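You operate a simulated robot arm through the tools that you are given. There is no shell and no other tool.

Carry out the task below with a simulated robot arm. There is one attempt and no reset: what you move stays moved.

TASK
Shut the drain wheel, rub the crust off the empty tray and dust it out.
Fine: Draw the tray, use the grey sanding block, then the dry blue rag, put both back on the guard top and push the tray home. The machine stays off. Spill a teaspoon at most, drop nothing, leave nothing switched on. Where these are worked on the way, their far stop is far enough and under half their travel is too little: paste tray.

It is judged by the outcome, as a careful person would: the job done as asked, and still so three seconds after it is handed in. It fails if anything else is knocked over, pushed out of place, dropped, spilled or broken.

THE ROBOT
A 6-joint arm with a two-finger gripper, fixed in place. Base frame: the origin is at the foot of the arm, x ahead of it, y to its left, z up. Readings come in m, degrees, newtons and seconds.
With the tool pointing down near the work surface it reaches from about 0.38 to 0.86 m from the base axis. Its first joint turns from -166.0 to 166.0 degrees. Payload 2.45 kg.
Tool frame: the origin (TCP) lies between the finger pads and is the grasp point; the fingertips stand 0.02 m ahead of it; z points along the fingers, y is the line along which they close. The gripper opens to 0.14 m. The gripper's body begins 0.168 m behind the TCP.
Orientation is that of the tool frame in the base frame, as a unit quaternion [w, x, y, z]. With the fingers straight down and closing along the base's y, the tool's x points along the base's -x, its y along +y and its z along -z.

THE INTERFACE
- The arm moves only by the tool nudge_tool. Its argument "rows" is a list of rows, each a list of 3 entries, a list of its own where there are three numbers: the turn, a rotation vector about the tool's x, y, z in units of 60 degrees (1.0 is 60 degrees), then the shift along the tool's x, y, z in units of 100 mm (1.0 is 100 mm), then the closure, from 0 (fully open) to 1 (shut). In form: [[[ax, ay, az], [tx, ty, tz], grip], ...]. A call has 1 to 20 rows; each row is the pose to reach, as a shift and turn from the pose commanded when the call began, along the tool's axes at that moment. A call with a number of a shift or a turn outside -1 to 1 is refused whole. Rows are played at 5 a second. More than 0.05 m and 8.6 degrees between two rows, or a gripper value outside its range, and nothing of the call is played. A pose out of reach is approached as far as the arm can. The call stops where the force on the tool passes 60 N (or 10 N more than at its start, if that is more) or the arm is blocked; 0.2 s more then pass. The fingers move at their own pace (about 0.045 m/s each) and stop on an object; they squeeze with about 23 N. The grip force told is the motor's: it shows also when the fingers shut on nothing. Time passes only in rows, and 0.2 s behind the last, so rows that repeat a pose let the fingers close. The reply holds the time, the measured pose of the TCP, the force on the tool along the base axes, the opening and the grip force, in the units named above and with some noise, with the torque about the TCP (base axes, N m) and any sound that the robot's microphone picked up.
- Cameras (640 x 400 px; columns grow to the right, rows downward): "scene" is fixed at [0.0506, 0.5007, 1.2671]; the picture's right is [-1.00, 0.08, 0.00], its down [-0.04, -0.54, -0.84] and it looks along [-0.06, -0.84, 0.54] (base axes); focal length 214 px, centre (320, 200). "wrist" rides on the gripper at [0.078, 0.011, -0.209] in the tool frame; the picture's right is [-0.14, 0.99, 0.00], its down [-0.92, -0.13, -0.37] and it looks along [-0.37, -0.05, 0.93] (tool axes); focal length 280 px, centre (320, 200). There is no depth. A picture from a camera that has moved, and an enlarged one, comes with that camera's place and axes in the base frame and with its lens. The place of the scene camera against the robot may be out by one fixed shift of up to 0.012 m in any direction.
- get_image(camera): a new picture of that camera. The clock stands still meanwhile.
- lift_body(by): slides the trunk up (or, below 0, down) by that many m; the arm rides with it, the base frame stays. It gives what a move gives, with no picture.
- inspect(camera, box): a new picture of the part [left, top, right, bottom] of that camera's present view, enlarged. The clock stands still meanwhile.
- sign_off(): hands the job in; it is judged then, once.

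Nothing tells you positions but the pictures and the camera data. Unless the task says otherwise, let go and move clear before handing in.

The tools are called after "Emit:" as name(argument=value, ...) on one line, values as JSON. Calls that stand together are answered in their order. nudge_tool: Moves the arm, as the interface text tells. Its arguments: {"type":"object","properties":{"rows":{"type":"array"}},"required":["rows"]} The other tools are called the same way: lift_body (by) slides the trunk up or down; get_image (camera) takes a picture; inspect (camera, box) takes an enlarged picture of a part of a camera's view; sign_off () hands the job in.

At the start:

```text
clock: 0.0
eef_pos: [0.5228, 0.2799, 1.2353]
ee_rot: [0.0, 0.0, 1.0, 0.0]
ft_force: [-0.1, -1.0, -0.9]
ft_torque: [0.01, -0.03, 0.03]
width: 0.1397
grip_force: 0.1
trunk travel left (down, up): [-0.075, 0.155]
```

scene: 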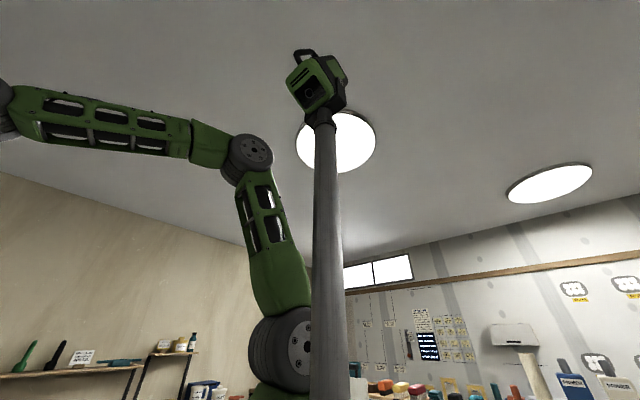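
wrist: 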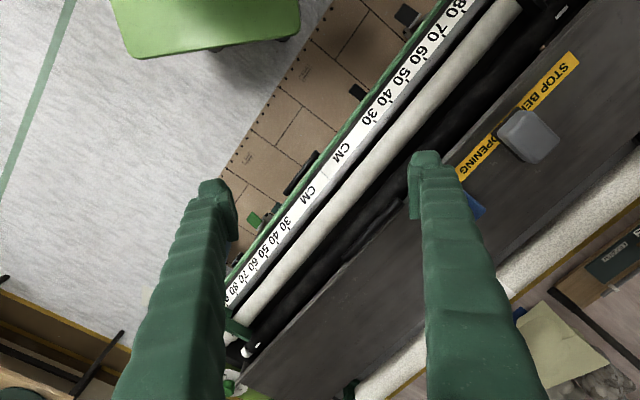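

I see the wrist camera looking down on a wallpaper pasting machine (paste tray, a guard top with a grey block on it and something blue beside it); the scene camera looks upward at the ceiling and the arm. I'll take closer pictures before moving anything.

Emit:
get_image(camera="wrist")

Emit:
inspect(camera="wrist", box=[400, 0, 640, 200])

Emit:
inspect(camera="wrist", box=[200, 200, 440, 400])

Emit:
inspect(camera="scene", box=[320, 280, 640, 400])

```text
taken
camera wrist: at [0.4428, 0.29, 1.445], right [0.14, 0.99, 0.0], down [0.92, -0.13, 0.37], along [0.37, -0.05, -0.93], focal length 280 px, centre (320, 200)
```

wrist: 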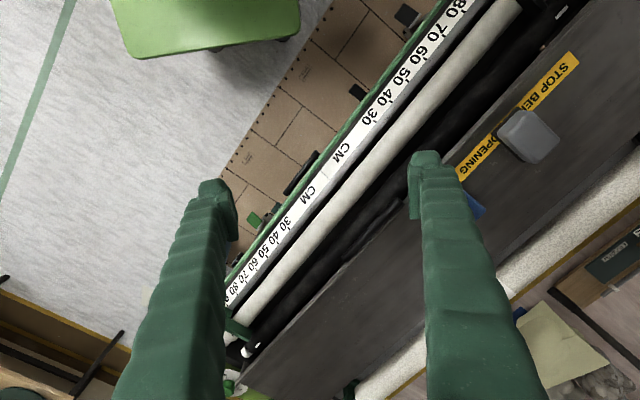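

```text
2.00 times, centred on (520, 100) of wrist
camera zoom: at [0.4428, 0.29, 1.445], right [0.14, 0.99, 0.0], down [0.92, -0.13, 0.37], along [0.37, -0.05, -0.93], focal length 561 px, centre (-80, 400)
```

zoom: 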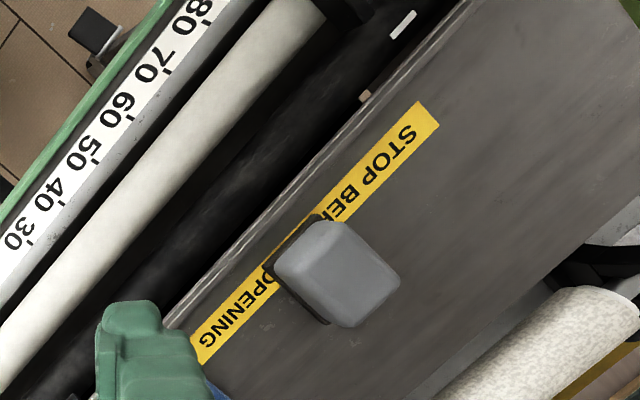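

```text
2.00 times, centred on (320, 300) of wrist
camera zoom: at [0.4428, 0.29, 1.445], right [0.14, 0.99, 0.0], down [0.92, -0.13, 0.37], along [0.37, -0.05, -0.93], focal length 561 px, centre (320, 0)
```

zoom: 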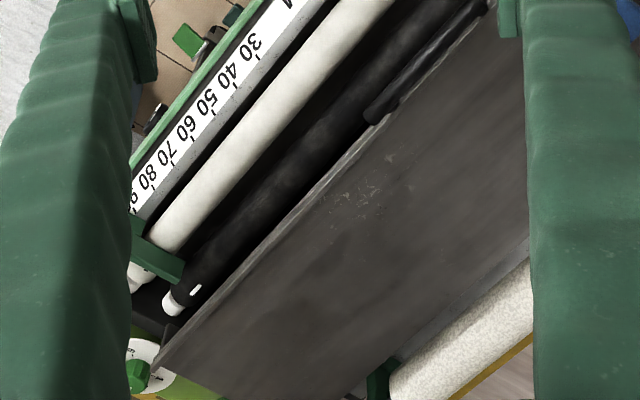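

```text
2.00 times, centred on (480, 340) of scene
camera zoom: at [0.0506, 0.5007, 1.2671], right [-1.0, 0.08, 0.0], down [-0.04, -0.54, -0.84], along [-0.06, -0.84, 0.54], focal length 429 px, centre (0, -80)
```

zoom: 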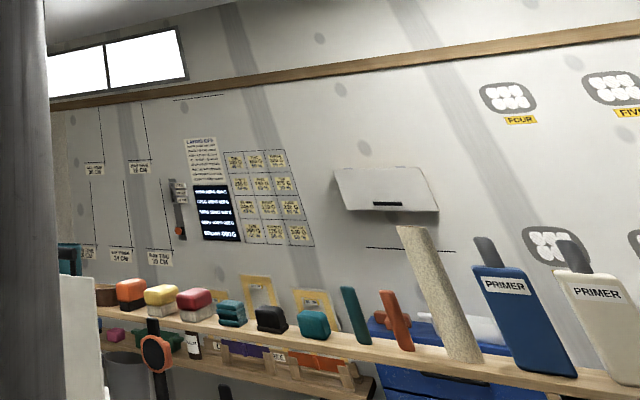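

The machine's long axis runs diagonally (about 135° in the base frame), with the grey block on the dark guard top. I'll shift sideways at this safe height to get parallax and see more.

Emit:
nudge_tool(rows=[[[0, 0, 0], [0, 0.35, 0], 0], [[0, 0, 0], [0, 0.7, 0], 0], [[0, 0, 0], [0, 1.0, 0], 0], [[0, 0, 0], [0, 1.0, 0], 0]])

Emit:
get_image(camera="wrist")

```text
clock: 1.0
eef_pos: [0.5242, 0.3796, 1.2342]
ee_rot: [0.0, 0.0, 1.0, 0.0]
ft_force: [0.1, 0.3, 0.6]
ft_torque: [-0.04, 0.01, 0.02]
width: 0.1402
grip_force: 0.1
trunk travel left (down, up): [-0.075, 0.155]
```

```text
taken
camera wrist: at [0.4441, 0.389, 1.4442], right [0.14, 0.99, 0.0], down [0.92, -0.13, 0.37], along [0.37, -0.05, -0.93], focal length 280 px, centre (320, 200)
```

wrist: 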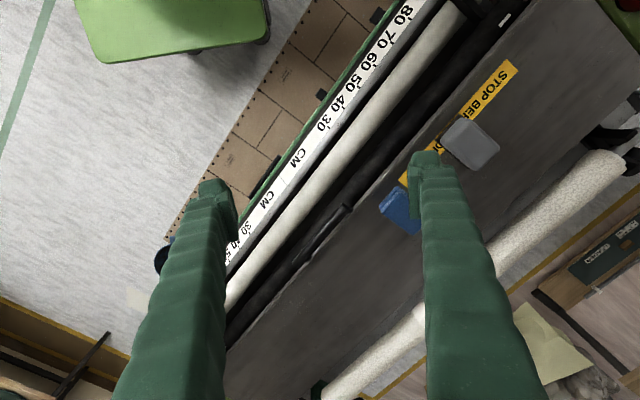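

The grey block sits at about (0.57, 0.64, top z≈0.95), at the edge of reach. I'll turn the tool about 43° so the camera faces the machine squarely, then look again.

Emit:
nudge_tool(rows=[[[0, 0, -0.13], [0, 0, 0], 0], [[0, 0, -0.26], [0, 0, 0], 0], [[0, 0, -0.39], [0, 0, 0], 0], [[0, 0, -0.52], [0, 0, 0], 0], [[0, 0, -0.65], [0, 0, 0], 0], [[0, 0, -0.727], [0, 0, 0], 0], [[0, 0, -0.727], [0, 0, 0], 0]])

Emit:
get_image(camera="wrist")

```text
clock: 2.6
eef_pos: [0.5224, 0.3792, 1.2351]
ee_rot: [0.0, -0.373, 0.928, 0.0]
ft_force: [0.0, 0.1, -0.2]
ft_torque: [0.0, -0.04, 0.04]
width: 0.14
grip_force: 0.1
trunk travel left (down, up): [-0.075, 0.155]
```

```text
taken
camera wrist: at [0.4573, 0.3326, 1.4446], right [-0.59, 0.81, 0.0], down [0.75, 0.54, 0.37], along [0.3, 0.22, -0.93], focal length 280 px, centre (320, 200)
```

wrist: 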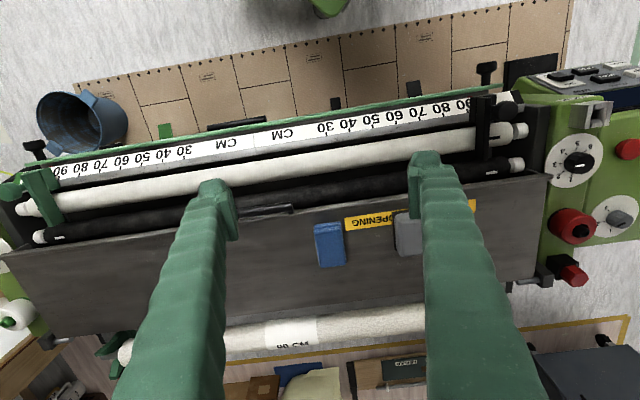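

Emit:
inspect(camera="wrist", box=[0, 60, 240, 260])

Emit:
inspect(camera="wrist", box=[200, 40, 440, 190])

Emit:
inspect(camera="wrist", box=[440, 50, 640, 300])

Emit:
inspect(camera="wrist", box=[220, 180, 460, 380])

```text
2.00 times, centred on (120, 160) of wrist
camera zoom: at [0.4573, 0.3326, 1.4446], right [-0.59, 0.81, 0.0], down [0.75, 0.54, 0.37], along [0.3, 0.22, -0.93], focal length 561 px, centre (720, 280)
```

zoom: 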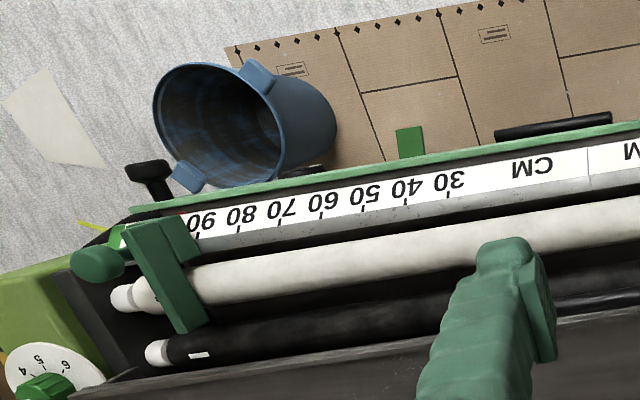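

```text
2.67 times, centred on (320, 115) of wrist
camera zoom: at [0.4573, 0.3326, 1.4446], right [-0.59, 0.81, 0.0], down [0.75, 0.54, 0.37], along [0.3, 0.22, -0.93], focal length 748 px, centre (320, 427)
```

zoom: 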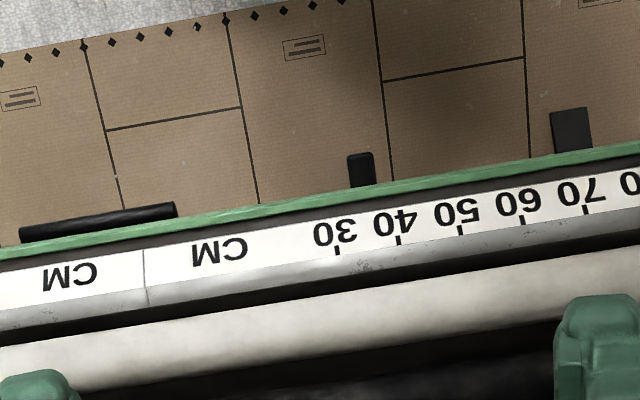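

```text
1.60 times, centred on (540, 175) of wrist
camera zoom: at [0.4573, 0.3326, 1.4446], right [-0.59, 0.81, 0.0], down [0.75, 0.54, 0.37], along [0.3, 0.22, -0.93], focal length 449 px, centre (-32, 240)
```

zoom: 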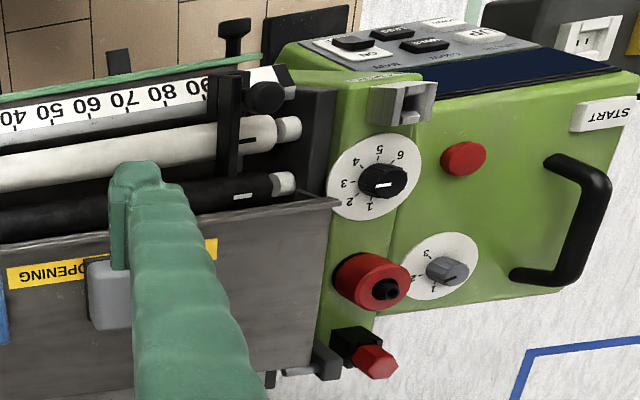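

```text
2.00 times, centred on (340, 280) of wrist
camera zoom: at [0.4573, 0.3326, 1.4446], right [-0.59, 0.81, 0.0], down [0.75, 0.54, 0.37], along [0.3, 0.22, -0.93], focal length 561 px, centre (280, 40)
```

zoom: 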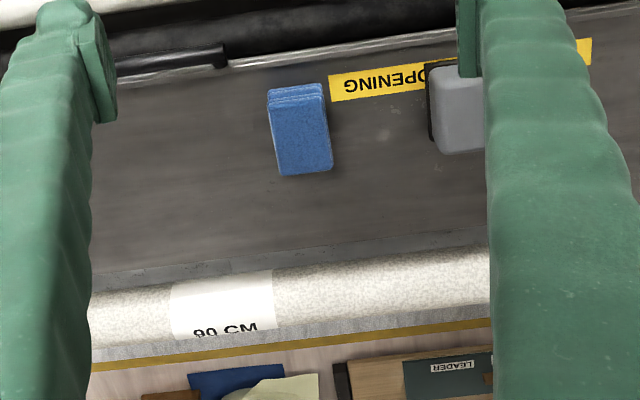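

The image is upside‑down relative to the robot: the bottom is away from the base. A black bar under the green lip looks like the tray handle, and knobs/valves are on the ends. I'll back off and tilt the tool to look at the machine's front face.

Emit:
nudge_tool(rows=[[[0, -0.125, 0], [0.125, 0, 0], 0], [[0, -0.25, 0], [0.25, 0, 0], 0], [[0, -0.375, 0], [0.375, 0, 0], 0], [[0, -0.5, 0], [0.5, 0, 0], 0], [[0, -0.625, 0], [0.625, 0, 0], 0], [[0, -0.75, 0], [0.75, 0, 0], 0], [[0, -0.75, 0], [1.0, 0, 0], 0], [[0, -0.75, 0], [1.0, 0, 0], 0]])

Emit:
get_image(camera="wrist")

```text
clock: 4.4
eef_pos: [0.4479, 0.3097, 1.2346]
ee_rot: [0.355, -0.344, 0.858, 0.143]
ft_force: [0.3, 0.3, 0.2]
ft_torque: [-0.01, -0.03, 0.0]
width: 0.1398
grip_force: 0.0
out of reach, approached as far as the arm can: row 6
trunk travel left (down, up): [-0.075, 0.155]
```

```text
taken
camera wrist: at [0.2919, 0.1763, 1.3276], right [-0.61, 0.78, 0.1], down [0.37, 0.18, 0.91], along [0.7, 0.59, -0.4], focal length 280 px, centre (320, 200)
```

wrist: 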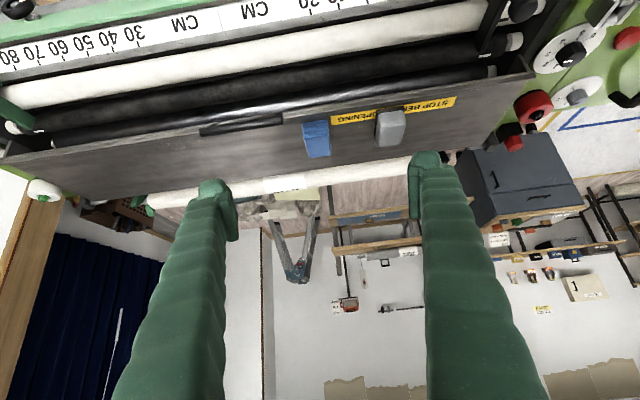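

The camera now sees over the guard. I need a steeper look at the front face below the ruler, so I'll reduce the tilt, drop a bit and slide toward the bar handle.

Emit:
nudge_tool(rows=[[[0, 0.125, 0], [0.2, -0.2, 0.07], 0], [[0, 0.25, 0], [0.4, -0.4, 0.15], 0], [[0, 0.375, 0], [0.6, -0.6, 0.22], 0], [[0, 0.5, 0], [0.8, -0.8, 0.3], 0], [[0, 0.5, 0], [0.95, -0.95, 0.3], 0], [[0, 0.5, 0], [0.95, -0.95, 0.3], 0]])

Emit:
get_image(camera="wrist")

```text
clock: 5.8
eef_pos: [0.4818, 0.2099, 1.1474]
ee_rot: [0.122, -0.369, 0.92, 0.048]
ft_force: [-0.6, -0.1, 0.0]
ft_torque: [0.02, -0.05, 0.01]
width: 0.1401
grip_force: 0.1
trunk travel left (down, up): [-0.075, 0.155]
```

```text
taken
camera wrist: at [0.3783, 0.1273, 1.3292], right [-0.59, 0.81, 0.04], down [0.66, 0.46, 0.59], along [0.46, 0.37, -0.8], focal length 280 px, centre (320, 200)
```

wrist: 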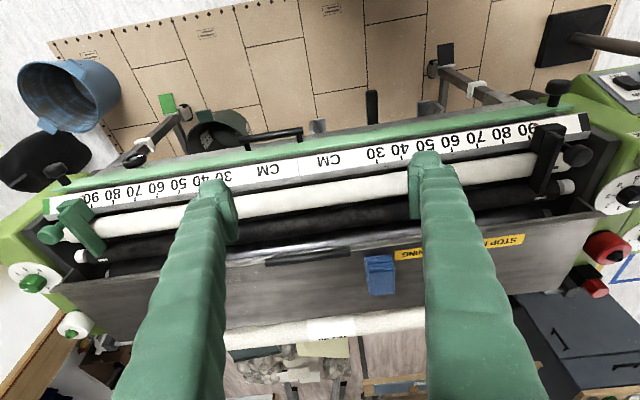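

Emit:
inspect(camera="wrist", box=[130, 60, 350, 200])

Emit:
inspect(camera="wrist", box=[330, 20, 640, 200])

Emit:
inspect(camera="wrist", box=[0, 100, 200, 360])

Emit:
inspect(camera="wrist", box=[280, 220, 480, 340])

```text
2.86 times, centred on (240, 130) of wrist
camera zoom: at [0.3783, 0.1273, 1.3292], right [-0.59, 0.81, 0.04], down [0.66, 0.46, 0.59], along [0.46, 0.37, -0.8], focal length 801 px, centre (549, 400)
```

zoom: 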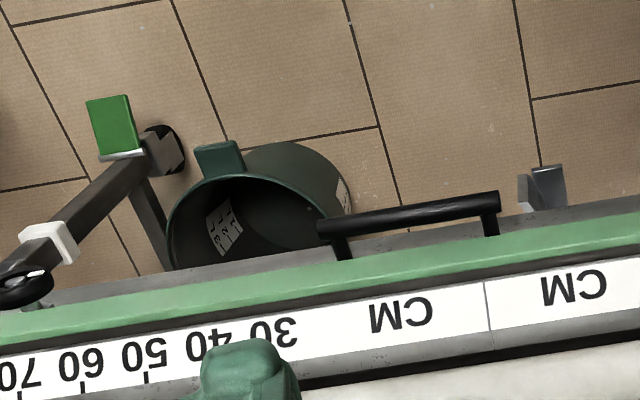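

```text
2.06 times, centred on (485, 110) of wrist
camera zoom: at [0.3783, 0.1273, 1.3292], right [-0.59, 0.81, 0.04], down [0.66, 0.46, 0.59], along [0.46, 0.37, -0.8], focal length 579 px, centre (-21, 386)
```

zoom: 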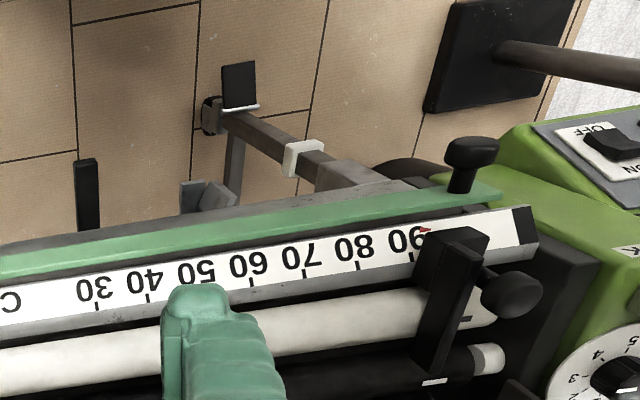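

```text
1.54 times, centred on (100, 230) of wrist
camera zoom: at [0.3783, 0.1273, 1.3292], right [-0.59, 0.81, 0.04], down [0.66, 0.46, 0.59], along [0.46, 0.37, -0.8], focal length 431 px, centre (658, 154)
```

zoom: 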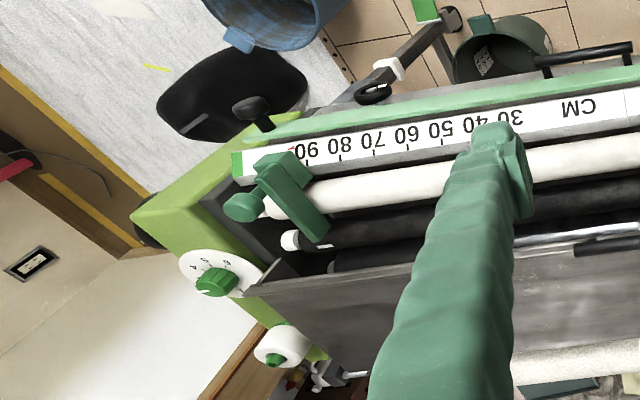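

```text
3.20 times, centred on (380, 280) of wrist
camera zoom: at [0.3783, 0.1273, 1.3292], right [-0.59, 0.81, 0.04], down [0.66, 0.46, 0.59], along [0.46, 0.37, -0.8], focal length 897 px, centre (128, -56)
```

zoom: 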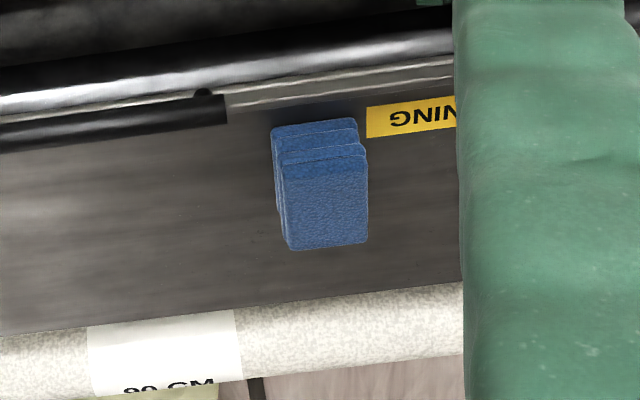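

The black bar is the likely tray handle; a black ring near the robot's right of the front could be the drain wheel. I'll go lower and further back on that side for a clearer view.

Emit:
nudge_tool(rows=[[[0, 0, 0], [0.25, -0.2, 0.2], 0], [[0, 0, 0], [0.5, -0.4, 0.4], 0], [[0, 0, 0], [0.75, -0.6, 0.6], 0], [[0, 0, 0], [0.97, -0.8, 0.77], 0], [[0, 0, 0], [0.97, -0.8, 0.77], 0]])

Emit:
get_image(camera="wrist")

Emit:
get_image(camera="scene")

```text
clock: 7.0
eef_pos: [0.4843, 0.103, 1.0496]
ee_rot: [0.121, -0.369, 0.92, 0.048]
ft_force: [1.4, 0.1, -0.3]
ft_torque: [0.02, 0.01, 0.01]
width: 0.14
grip_force: 0.0
trunk travel left (down, up): [-0.075, 0.155]
```

```text
taken
camera wrist: at [0.3806, 0.0203, 1.2314], right [-0.59, 0.81, 0.04], down [0.66, 0.46, 0.59], along [0.46, 0.37, -0.8], focal length 280 px, centre (320, 200)
```

wrist: 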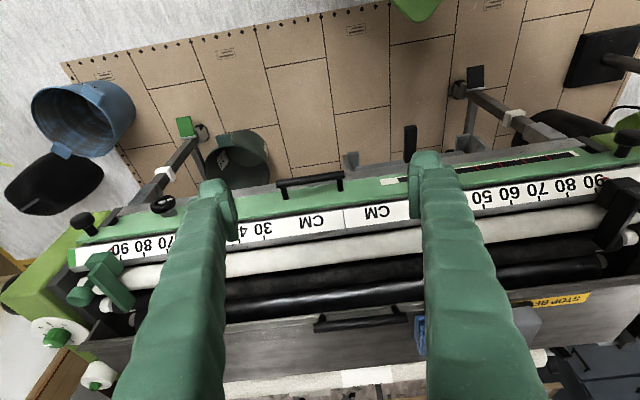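

```text
taken
```

scene: 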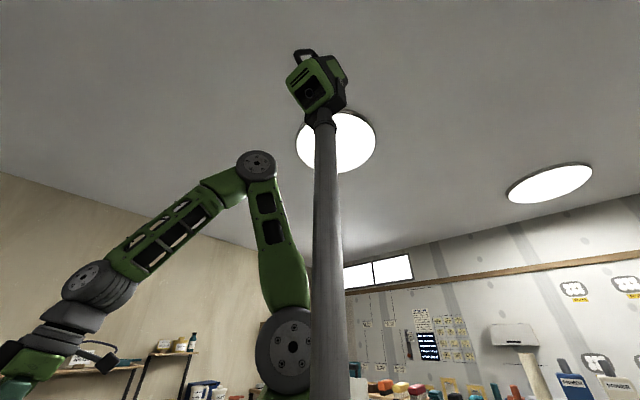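

Emit:
inspect(camera="wrist", box=[130, 150, 290, 250])

Emit:
inspect(camera="wrist", box=[330, 110, 490, 210])

Emit:
inspect(camera="wrist", box=[230, 150, 390, 250])

Emit:
inspect(camera="wrist", box=[60, 140, 220, 240])

```text
4.00 times, centred on (210, 200) of wrist
camera zoom: at [0.3806, 0.0203, 1.2314], right [-0.59, 0.81, 0.04], down [0.66, 0.46, 0.59], along [0.46, 0.37, -0.8], focal length 1122 px, centre (760, 200)
```

zoom: 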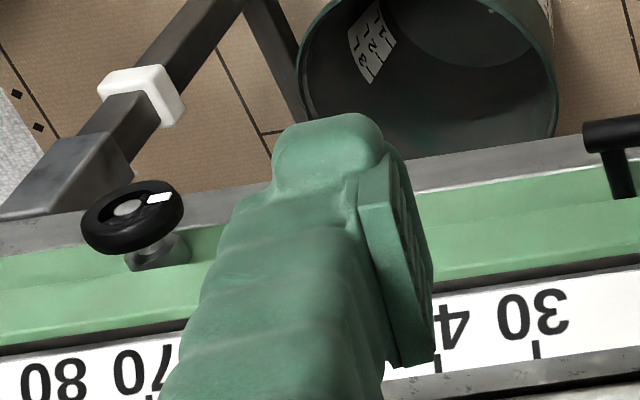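

```text
4.00 times, centred on (410, 160) of wrist
camera zoom: at [0.3806, 0.0203, 1.2314], right [-0.59, 0.81, 0.04], down [0.66, 0.46, 0.59], along [0.46, 0.37, -0.8], focal length 1122 px, centre (-40, 360)
```

zoom: 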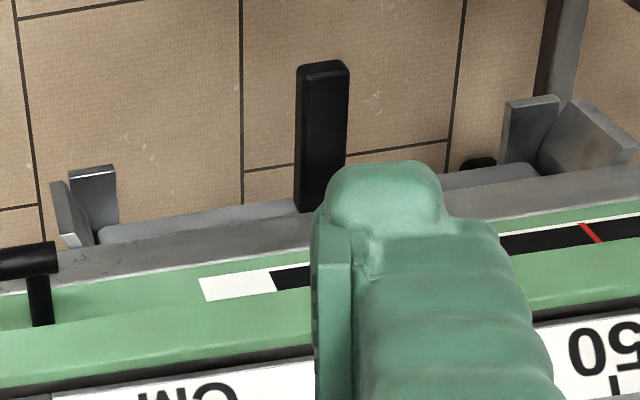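

```text
4.00 times, centred on (310, 200) of wrist
camera zoom: at [0.3806, 0.0203, 1.2314], right [-0.59, 0.81, 0.04], down [0.66, 0.46, 0.59], along [0.46, 0.37, -0.8], focal length 1122 px, centre (360, 200)
```

zoom: 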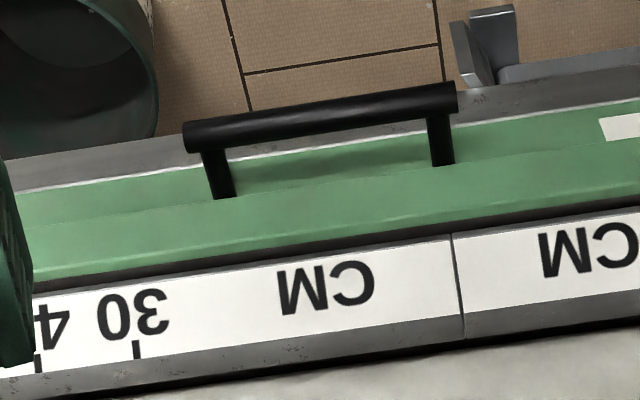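

```text
4.00 times, centred on (140, 190) of wrist
camera zoom: at [0.3806, 0.0203, 1.2314], right [-0.59, 0.81, 0.04], down [0.66, 0.46, 0.59], along [0.46, 0.37, -0.8], focal length 1122 px, centre (1040, 240)
```

zoom: 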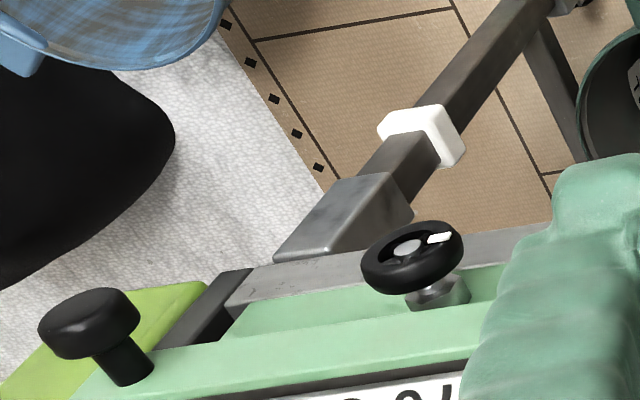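

The black handwheel with a white mark is on the front panel at the robot's right end (about (0.90, -0.03, 0.71)); the bar handle triangulates to about (0.64, 0.21, 0.72). I'll move the camera closer to the wheel.

Emit:
nudge_tool(rows=[[[0, -0.125, 0], [0.03, -0.25, 0.12], 0], [[0, -0.25, 0], [0.06, -0.5, 0.24], 0], [[0, -0.375, 0], [0.09, -0.75, 0.36], 0], [[0, -0.5, 0], [0.13, -1.0, 0.48], 0], [[0, -0.5, 0], [0.13, -1.0, 0.48], 0]])

Emit:
get_image(camera="wrist")

```text
clock: 8.2
eef_pos: [0.5535, 0.0282, 0.9971]
ee_rot: [0.356, -0.343, 0.858, 0.142]
ft_force: [0.8, -0.2, -0.6]
ft_torque: [0.03, 0.01, 0.01]
width: 0.1397
grip_force: 0.0
trunk travel left (down, up): [-0.075, 0.155]
```

```text
taken
camera wrist: at [0.3976, -0.1057, 1.0903], right [-0.61, 0.78, 0.1], down [0.37, 0.18, 0.91], along [0.7, 0.6, -0.4], focal length 280 px, centre (320, 200)
```

wrist: 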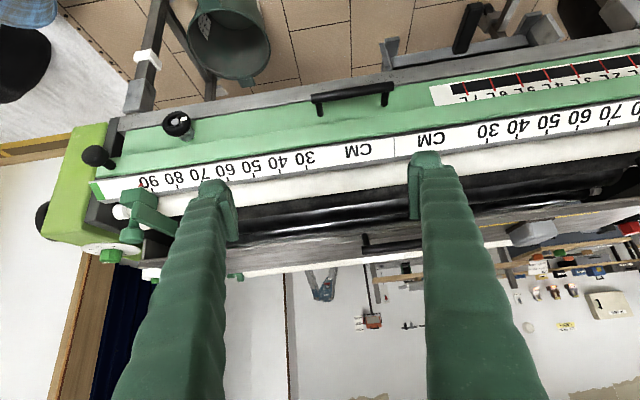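

Emit:
inspect(camera="wrist", box=[80, 70, 280, 190])

Emit:
inspect(camera="wrist", box=[280, 40, 480, 160])

Emit:
inspect(camera="wrist", box=[420, 0, 640, 140])

```text
3.20 times, centred on (180, 130) of wrist
camera zoom: at [0.3976, -0.1057, 1.0903], right [-0.61, 0.78, 0.1], down [0.37, 0.18, 0.91], along [0.7, 0.6, -0.4], focal length 897 px, centre (768, 424)
```

zoom: 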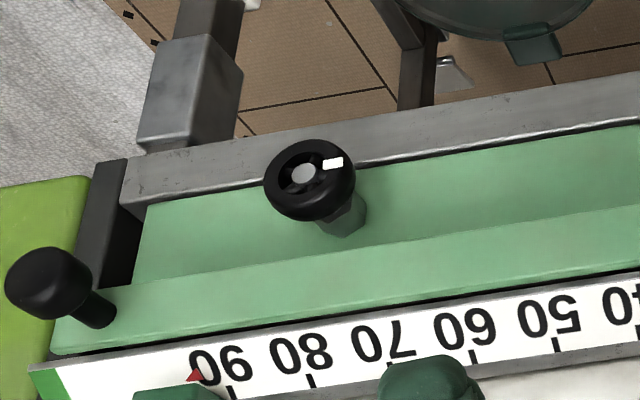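

```text
3.20 times, centred on (380, 100) of wrist
camera zoom: at [0.3976, -0.1057, 1.0903], right [-0.61, 0.78, 0.1], down [0.37, 0.18, 0.91], along [0.7, 0.6, -0.4], focal length 897 px, centre (128, 520)
```

zoom: 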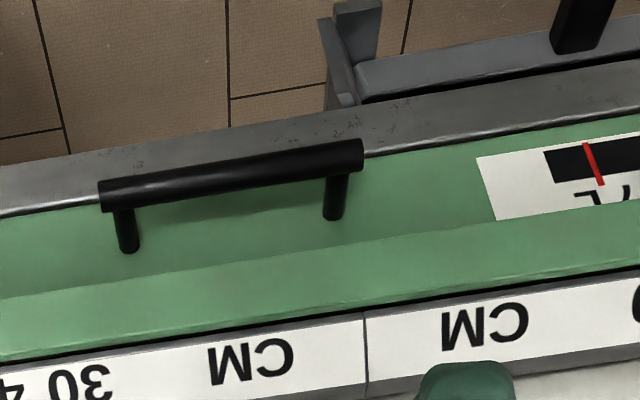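

```text
2.86 times, centred on (530, 70) of wrist
camera zoom: at [0.3976, -0.1057, 1.0903], right [-0.61, 0.78, 0.1], down [0.37, 0.18, 0.91], along [0.7, 0.6, -0.4], focal length 801 px, centre (-280, 571)
```

zoom: 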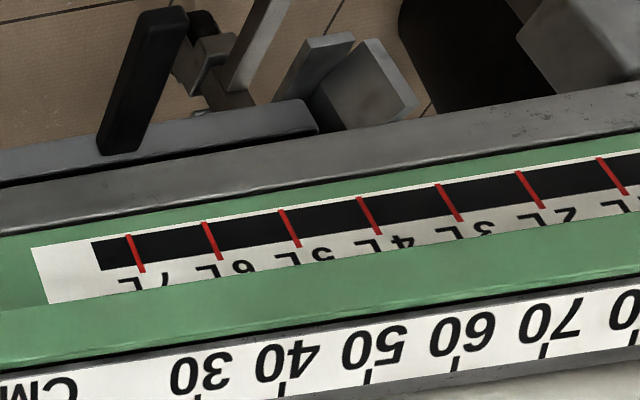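

The green panel with level gauge, bar handle and handwheel is the paste tray's front. I'll bring the tool in front of the drain wheel for a close frontal view.

Emit:
nudge_tool(rows=[[[0, 0, 0], [0.1, -0.29, 0.22], 0], [[0, 0, 0], [0.2, -0.58, 0.44], 0], [[0, 0, 0], [0.31, -0.87, 0.67], 0]])

Emit:
nudge_tool(rows=[[[0, 0, 0], [0.1, -0.29, 0.22], 0], [[0, 0, 0], [0.2, -0.58, 0.44], 0], [[0, 0, 0], [0.31, -0.87, 0.67], 0], [[0, 0, 0], [0.31, -0.87, 0.67], 0]])

Emit:
get_image(camera="wrist")

```text
clock: 9.0
eef_pos: [0.6323, -0.0167, 0.9274]
ee_rot: [0.356, -0.344, 0.857, 0.142]
ft_force: [-0.4, 0.3, 0.3]
ft_torque: [-0.04, 0.02, -0.03]
width: 0.1402
grip_force: 0.1
trunk travel left (down, up): [-0.075, 0.155]
```

```text
clock: 10.0
eef_pos: [0.7115, -0.0624, 0.8565]
ee_rot: [0.355, -0.343, 0.858, 0.142]
ft_force: [0.6, -0.4, 0.0]
ft_torque: [0.03, 0.0, 0.05]
width: 0.1399
grip_force: 0.1
trunk travel left (down, up): [-0.075, 0.155]
```

```text
taken
camera wrist: at [0.5554, -0.1947, 0.9502], right [-0.61, 0.78, 0.1], down [0.37, 0.18, 0.91], along [0.7, 0.6, -0.4], focal length 280 px, centre (320, 200)
```

wrist: 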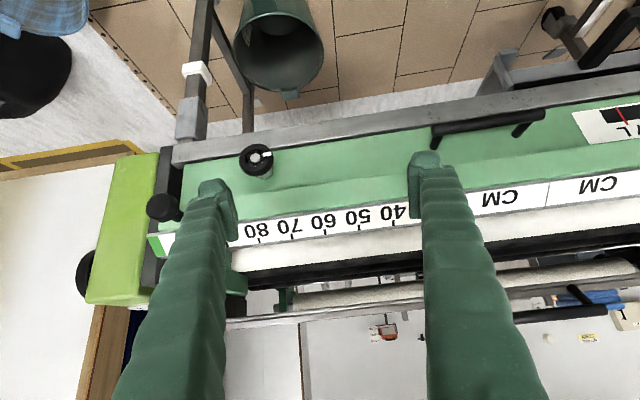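

Emit:
inspect(camera="wrist", box=[206, 130, 306, 192])

Emit:
inspect(camera="wrist", box=[130, 120, 330, 245])

```text
6.40 times, centred on (256, 161) of wrist
camera zoom: at [0.5554, -0.1947, 0.9502], right [-0.61, 0.78, 0.1], down [0.37, 0.18, 0.91], along [0.7, 0.6, -0.4], focal length 1794 px, centre (730, 450)
```

zoom: 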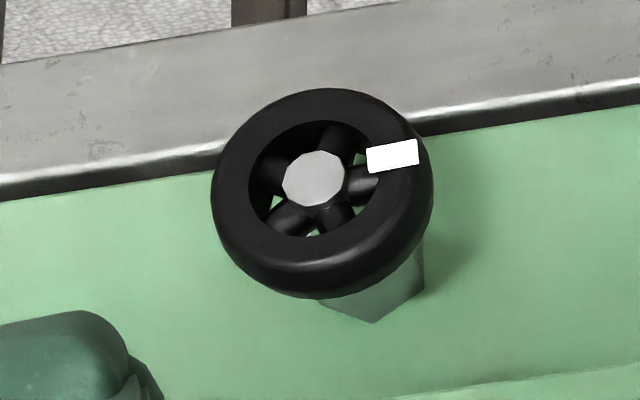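

```text
3.20 times, centred on (230, 182) of wrist
camera zoom: at [0.5554, -0.1947, 0.9502], right [-0.61, 0.78, 0.1], down [0.37, 0.18, 0.91], along [0.7, 0.6, -0.4], focal length 897 px, centre (608, 256)
```

zoom: 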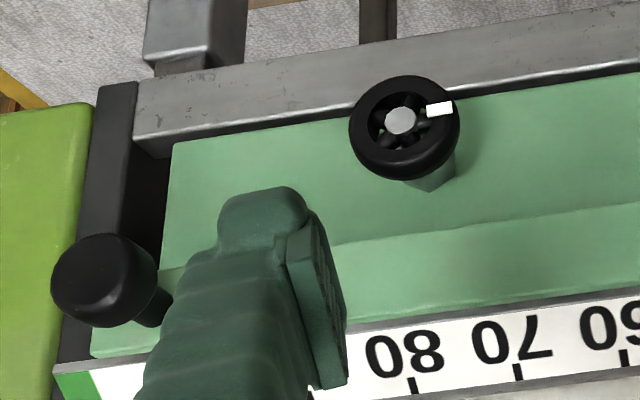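

The wheel is about 52 mm across, its axis points straight at the robot (−n), with its white mark at 9 o'clock. I'll bring the tool horizontal, coaxial with the wheel at about (0.885, −0.03, 0.714), staying well in front.

Emit:
nudge_tool(rows=[[[0, -0.12, 0], [0.17, -0.16, 0.17], 0], [[0, -0.24, 0], [0.33, -0.32, 0.33], 0], [[0, -0.36, 0], [0.5, -0.48, 0.5], 0], [[0, -0.48, 0], [0.67, -0.64, 0.67], 0], [[0, -0.6, 0], [0.83, -0.8, 0.83], 0], [[0, -0.72, 0], [1.0, -0.97, 1.0], 0], [[0, -0.75, 0], [1.0, -0.97, 1.0], 0], [[0, -0.75, 0], [1.0, -0.97, 1.0], 0]])

Emit:
get_image(camera="wrist")

```text
clock: 11.8
eef_pos: [0.7731, -0.1273, 0.7278]
ee_rot: [0.656, -0.262, 0.658, 0.262]
ft_force: [0.0, 0.5, -0.2]
ft_torque: [-0.01, -0.01, 0.05]
width: 0.1401
grip_force: 0.0
out of reach, approached as far as the arm can: row 6, 7, 8
trunk travel left (down, up): [-0.075, 0.155]
```

```text
taken
camera wrist: at [0.6109, -0.2635, 0.6504], right [-0.68, 0.72, 0.14], down [-0.18, -0.35, 0.92], along [0.71, 0.6, 0.36], focal length 280 px, centre (320, 200)
```

wrist: 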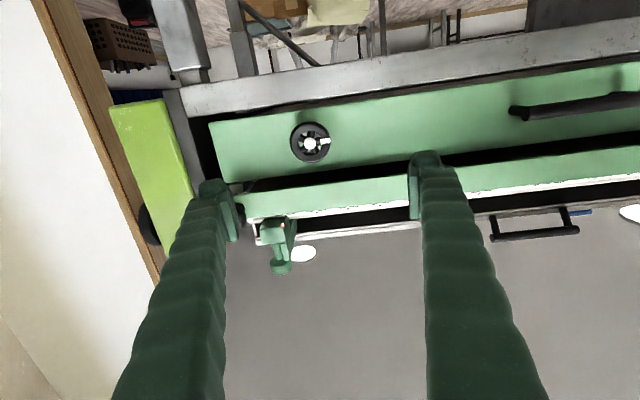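

Emit:
inspect(camera="wrist", box=[260, 110, 360, 172])

Emit:
lift_body(by=-0.05)

```text
6.40 times, centred on (310, 141) of wrist
camera zoom: at [0.6109, -0.2635, 0.6504], right [-0.68, 0.72, 0.14], down [-0.18, -0.35, 0.92], along [0.71, 0.6, 0.36], focal length 1794 px, centre (384, 578)
```

zoom: 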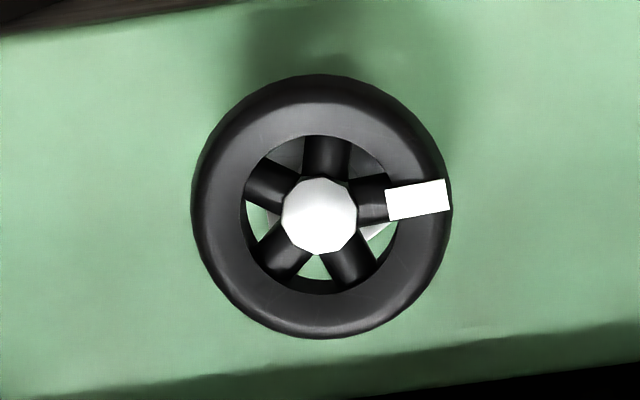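

```text
clock: 12.7
eef_pos: [0.7716, -0.1266, 0.6768]
ee_rot: [0.656, -0.262, 0.657, 0.262]
ft_force: [0.1, -0.3, 0.0]
ft_torque: [-0.02, -0.02, -0.03]
width: 0.1402
grip_force: 0.0
trunk travel left (down, up): [-0.025, 0.205]
```

The wheel is under an overhanging lip (lip edge z≈0.777), so I'll approach with the fingers only partly open. I'll line up coaxially, pre-rotated counter‑clockwise, stopping short of the wheel.

Emit:
nudge_tool(rows=[[[0, 0, -0.12], [-0.09, -0.02, 0.1], 0.45], [[0, 0, -0.24], [-0.18, -0.05, 0.2], 0.45], [[0, 0, -0.36], [-0.27, -0.07, 0.3], 0.45], [[0, 0, -0.48], [-0.36, -0.1, 0.4], 0.45], [[0, 0, -0.6], [-0.36, -0.1, 0.45], 0.45], [[0, 0, -0.72], [-0.36, -0.1, 0.5], 0.45], [[0, 0, -0.84], [-0.36, -0.1, 0.5], 0.45], [[0, 0, -0.96], [-0.36, -0.1, 0.5], 0.45], [[0, 0, -0.96], [-0.36, -0.1, 0.5], 0.45]])

Emit:
get_image(camera="wrist")

```text
clock: 14.7
eef_pos: [0.8878, -0.1509, 0.8143]
ee_rot: [0.693, -0.537, 0.479, -0.042]
ft_force: [0.4, 1.0, 0.0]
ft_torque: [0.02, -0.05, 0.04]
width: 0.0768
grip_force: 0.1
out of reach, approached as far as the arm can: row 4, 5, 6, 7, 8, 9
trunk travel left (down, up): [-0.025, 0.205]
```

```text
taken
camera wrist: at [0.7749, -0.3398, 0.7647], right [-0.52, 0.49, -0.69], down [-0.7, 0.22, 0.68], along [0.49, 0.84, 0.23], focal length 280 px, centre (320, 200)
```

wrist: 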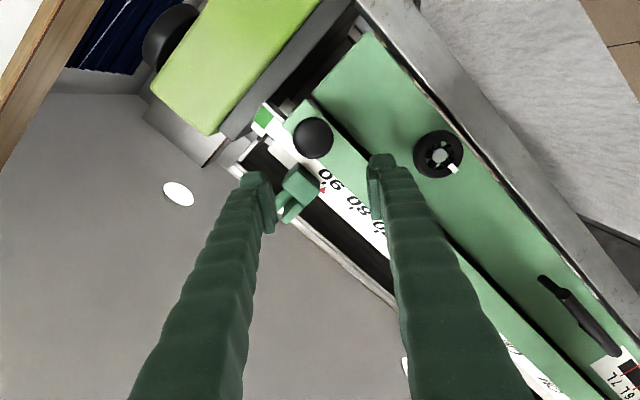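

That orientation drove the arm to a joint limit and the pose drifted up, though nothing was touched. Let me check the arm's shape before continuing.

Emit:
get_image(camera="scene")

```text
taken
```

scene: 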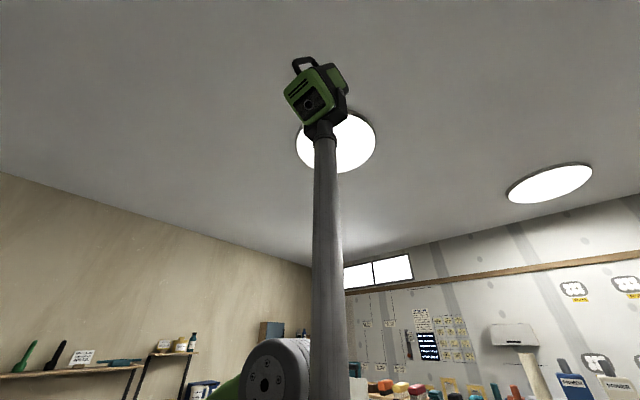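

Emit:
nudge_tool(rows=[[[0, 0, 0.12], [0, 0, -0.05], 0.45], [[0, 0, 0.24], [0, 0, -0.1], 0.45], [[0, 0, 0.36], [0, 0, -0.2], 0.45], [[0, 0, 0.48], [0, 0, -0.2], 0.45], [[0, 0, 0.6], [0, 0, -0.2], 0.45], [[0, 0, 0.72], [0, 0, -0.2], 0.45], [[0, 0, 0.84], [0, 0, -0.2], 0.45], [[0, 0, 0.96], [0, 0, -0.2], 0.45], [[0, 0, 0.96], [0, 0, -0.2], 0.45]])

Emit:
get_image(camera="wrist")

```text
clock: 16.7
eef_pos: [0.8751, -0.1667, 0.8138]
ee_rot: [0.628, -0.24, 0.677, 0.298]
ft_force: [-0.3, 0.0, -0.3]
ft_torque: [0.02, -0.02, 0.03]
width: 0.0768
grip_force: 0.0
out of reach, approached as far as the arm can: row 3, 4, 5, 6, 7, 8, 9
trunk travel left (down, up): [-0.025, 0.205]
```

```text
taken
camera wrist: at [0.7122, -0.3028, 0.7452], right [-0.68, 0.69, 0.24], down [-0.08, -0.4, 0.91], along [0.73, 0.6, 0.33], focal length 280 px, centre (320, 200)
```

wrist: 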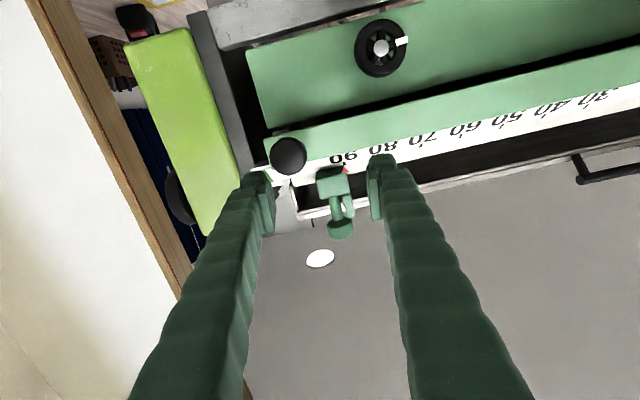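

Emit:
nudge_tool(rows=[[[0, 0, 0], [0.1, 0.1, -0.3], 0.45], [[0, 0, 0], [0.3, 0.3, -0.5], 0.45], [[0, 0, 0], [0.6, 0.5, -0.5], 0.45], [[0, 0, 0], [0.8, 0.8, -0.5], 0.45], [[0, 0, 0], [1.0, 0.8, -0.5], 0.45], [[0, 0, 0], [1.0, 0.8, -0.5], 0.45]])

Emit:
get_image(camera="wrist")

```text
clock: 18.1
eef_pos: [0.7724, -0.1427, 0.722]
ee_rot: [0.628, -0.241, 0.678, 0.296]
ft_force: [-0.2, 0.4, -0.6]
ft_torque: [0.04, 0.0, 0.02]
width: 0.077
grip_force: 0.0
out of reach, approached as far as the arm can: row 1, 2, 3
trunk travel left (down, up): [-0.025, 0.205]
```

```text
taken
camera wrist: at [0.6082, -0.2782, 0.6533], right [-0.68, 0.7, 0.24], down [-0.08, -0.39, 0.92], along [0.73, 0.6, 0.33], focal length 280 px, centre (320, 200)
```

wrist: 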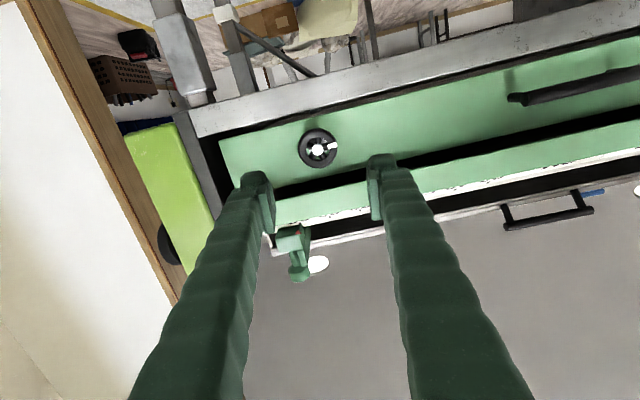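

The wheel hub now triangulates to (0.888, −0.029, 0.714), nearly in line with the tool. I'll lower the trunk the rest of the way, move half way in, and test the clockwise rotation range in free space.

Emit:
lift_body(by=-0.02)

Emit:
nudge_tool(rows=[[[0, 0, 0.12], [-0.08, 0, 0.2], 0.45], [[0, 0, 0.24], [-0.13, 0, 0.4], 0.45], [[0, 0, 0.36], [-0.13, 0, 0.5], 0.45], [[0, 0, 0.48], [-0.13, 0, 0.6], 0.45], [[0, 0, 0.6], [-0.13, 0, 0.7], 0.45], [[0, 0, 0.72], [-0.13, 0, 0.7], 0.45], [[0, 0, 0.84], [-0.13, 0, 0.7], 0.45], [[0, 0, 0.96], [-0.13, 0, 0.7], 0.45], [[0, 0, 0.96], [-0.13, 0, 0.7], 0.45]])

Emit:
get_image(camera="wrist")

```text
clock: 18.8
eef_pos: [0.7717, -0.1429, 0.7023]
ee_rot: [0.628, -0.24, 0.678, 0.296]
ft_force: [0.6, 0.2, 1.0]
ft_torque: [0.03, 0.0, 0.0]
width: 0.0771
grip_force: 0.1
trunk travel left (down, up): [-0.005, 0.225]
```

```text
clock: 20.8
eef_pos: [0.8233, -0.093, 0.712]
ee_rot: [0.408, 0.117, 0.71, 0.562]
ft_force: [0.1, -0.9, -0.3]
ft_torque: [0.03, 0.02, -0.02]
width: 0.077
grip_force: 0.1
trunk travel left (down, up): [-0.005, 0.225]
```

```text
taken
camera wrist: at [0.6208, -0.1885, 0.6954], right [-0.2, 0.25, 0.95], down [0.37, -0.88, 0.31], along [0.91, 0.41, 0.09], focal length 280 px, centre (320, 200)
```

wrist: 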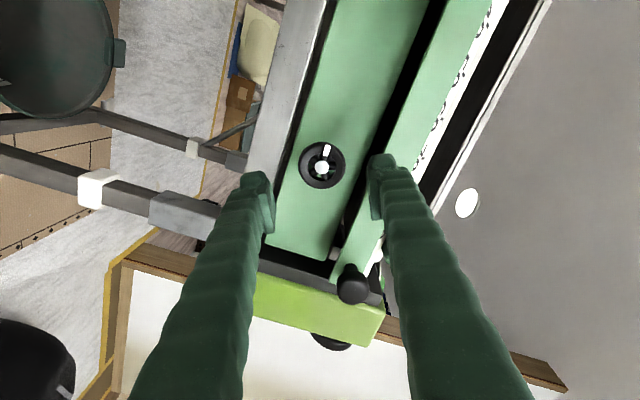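

Emit:
nudge_tool(rows=[[[0, 0, 0.12], [0, 0, 0], 0.45], [[0, 0, 0.24], [0, 0, 0], 0.45], [[0, 0, 0.36], [0, 0, 0], 0.45], [[0, 0, 0.48], [0, 0, 0], 0.45], [[0, 0, 0.6], [0, 0, 0], 0.45], [[0, 0, 0.72], [0, 0, 0], 0.45], [[0, 0, 0.84], [0, 0, 0], 0.45], [[0, 0, 0.96], [0, 0, 0], 0.45], [[0, 0, 0.96], [0, 0, 0], 0.45]])

Emit:
get_image(camera="wrist")

```text
clock: 22.8
eef_pos: [0.8247, -0.0929, 0.714]
ee_rot: [0.087, 0.444, 0.566, 0.689]
ft_force: [-0.5, -0.4, 0.2]
ft_torque: [0.0, 0.05, 0.01]
width: 0.077
grip_force: 0.1
trunk travel left (down, up): [-0.005, 0.225]
```

```text
taken
camera wrist: at [0.632, -0.1963, 0.7705], right [0.46, -0.43, 0.78], down [0.23, -0.79, -0.57], along [0.86, 0.44, -0.26], focal length 280 px, centre (320, 200)
```

wrist: 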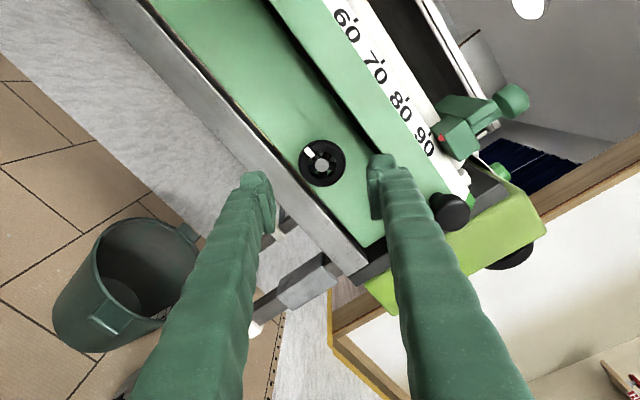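

Emit:
nudge_tool(rows=[[[0, 0, 0.12], [0, 0, 0], 0.45], [[0, 0, 0.24], [0, 0, 0], 0.45], [[0, 0, 0.36], [0, 0, 0], 0.45], [[0, 0, 0.48], [0, 0, 0], 0.45], [[0, 0, 0.6], [0, 0, 0], 0.45], [[0, 0, 0.72], [0, 0, 0], 0.45], [[0, 0, 0.84], [0, 0, 0], 0.45], [[0, 0, 0.96], [0, 0, 0], 0.45], [[0, 0, 0.96], [0, 0, 0], 0.45]])

Emit:
get_image(camera="wrist")

```text
clock: 24.8
eef_pos: [0.8233, -0.0936, 0.7124]
ee_rot: [-0.256, 0.662, 0.282, 0.645]
ft_force: [-0.6, 0.6, -0.3]
ft_torque: [0.01, 0.02, 0.03]
width: 0.077
grip_force: 0.0
trunk travel left (down, up): [-0.005, 0.225]
```

```text
taken
camera wrist: at [0.6823, -0.2458, 0.7987], right [0.7, -0.71, -0.11], down [-0.36, -0.21, -0.91], along [0.62, 0.67, -0.4], focal length 280 px, centre (320, 200)
```

wrist: 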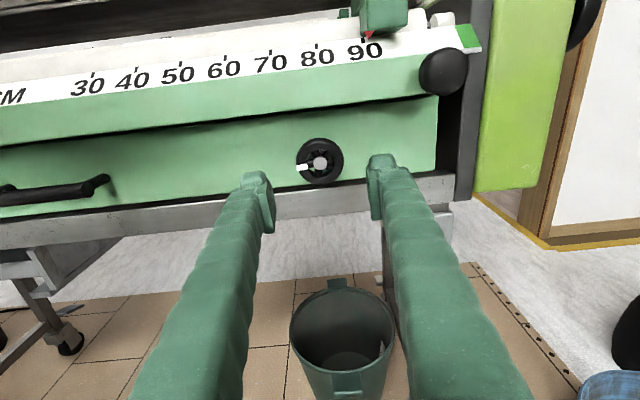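

Emit:
inspect(camera="wrist", box=[240, 90, 440, 215])

Emit:
inspect(camera="wrist", box=[0, 80, 240, 240])

```text
3.20 times, centred on (340, 152) of wrist
camera zoom: at [0.6823, -0.2458, 0.7987], right [0.7, -0.71, -0.11], down [-0.36, -0.21, -0.91], along [0.62, 0.67, -0.4], focal length 897 px, centre (256, 352)
```

zoom: 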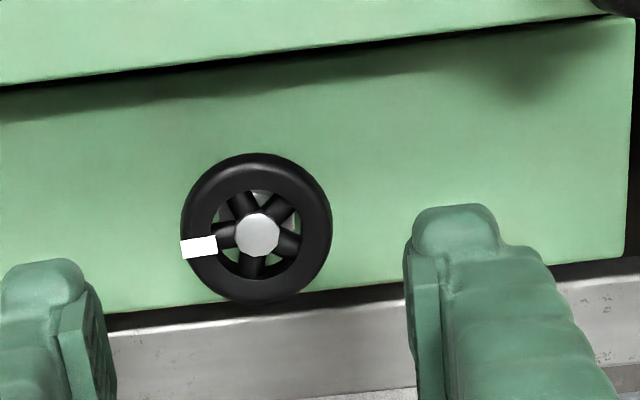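

```text
2.50 times, centred on (120, 160) of wrist
camera zoom: at [0.6823, -0.2458, 0.7987], right [0.7, -0.71, -0.11], down [-0.36, -0.21, -0.91], along [0.62, 0.67, -0.4], focal length 701 px, centre (820, 300)
```

zoom: 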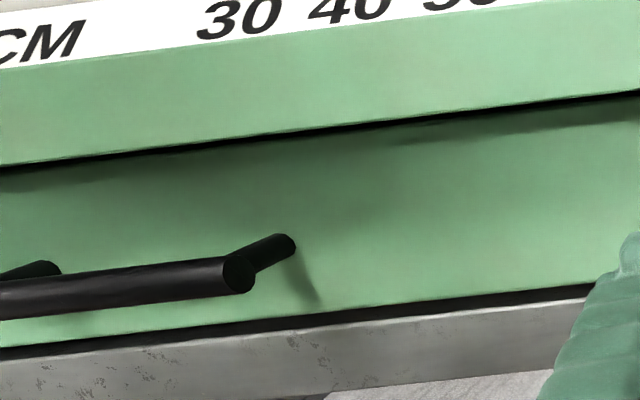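

Emit:
nudge_tool(rows=[[[0, 0, 0.12], [0, 0, 0], 0.45], [[0, 0, 0.24], [0, 0, 0], 0.45], [[0, 0, 0.36], [0, 0, 0], 0.45], [[0, 0, 0.48], [0, 0, 0], 0.45], [[0, 0, 0.6], [0, 0, 0], 0.45], [[0, 0, 0.72], [0, 0, 0], 0.45], [[0, 0, 0.84], [0, 0, 0], 0.45], [[0, 0, 0.96], [0, 0, 0], 0.45], [[0, 0, 0.96], [0, 0, 0], 0.45]])

```text
clock: 26.8
eef_pos: [0.8232, -0.0934, 0.7132]
ee_rot: [-0.536, 0.716, -0.072, 0.442]
ft_force: [1.8, -1.7, 0.3]
ft_torque: [0.03, -0.01, 0.03]
width: 0.0769
grip_force: 0.0
trunk travel left (down, up): [-0.005, 0.225]
```

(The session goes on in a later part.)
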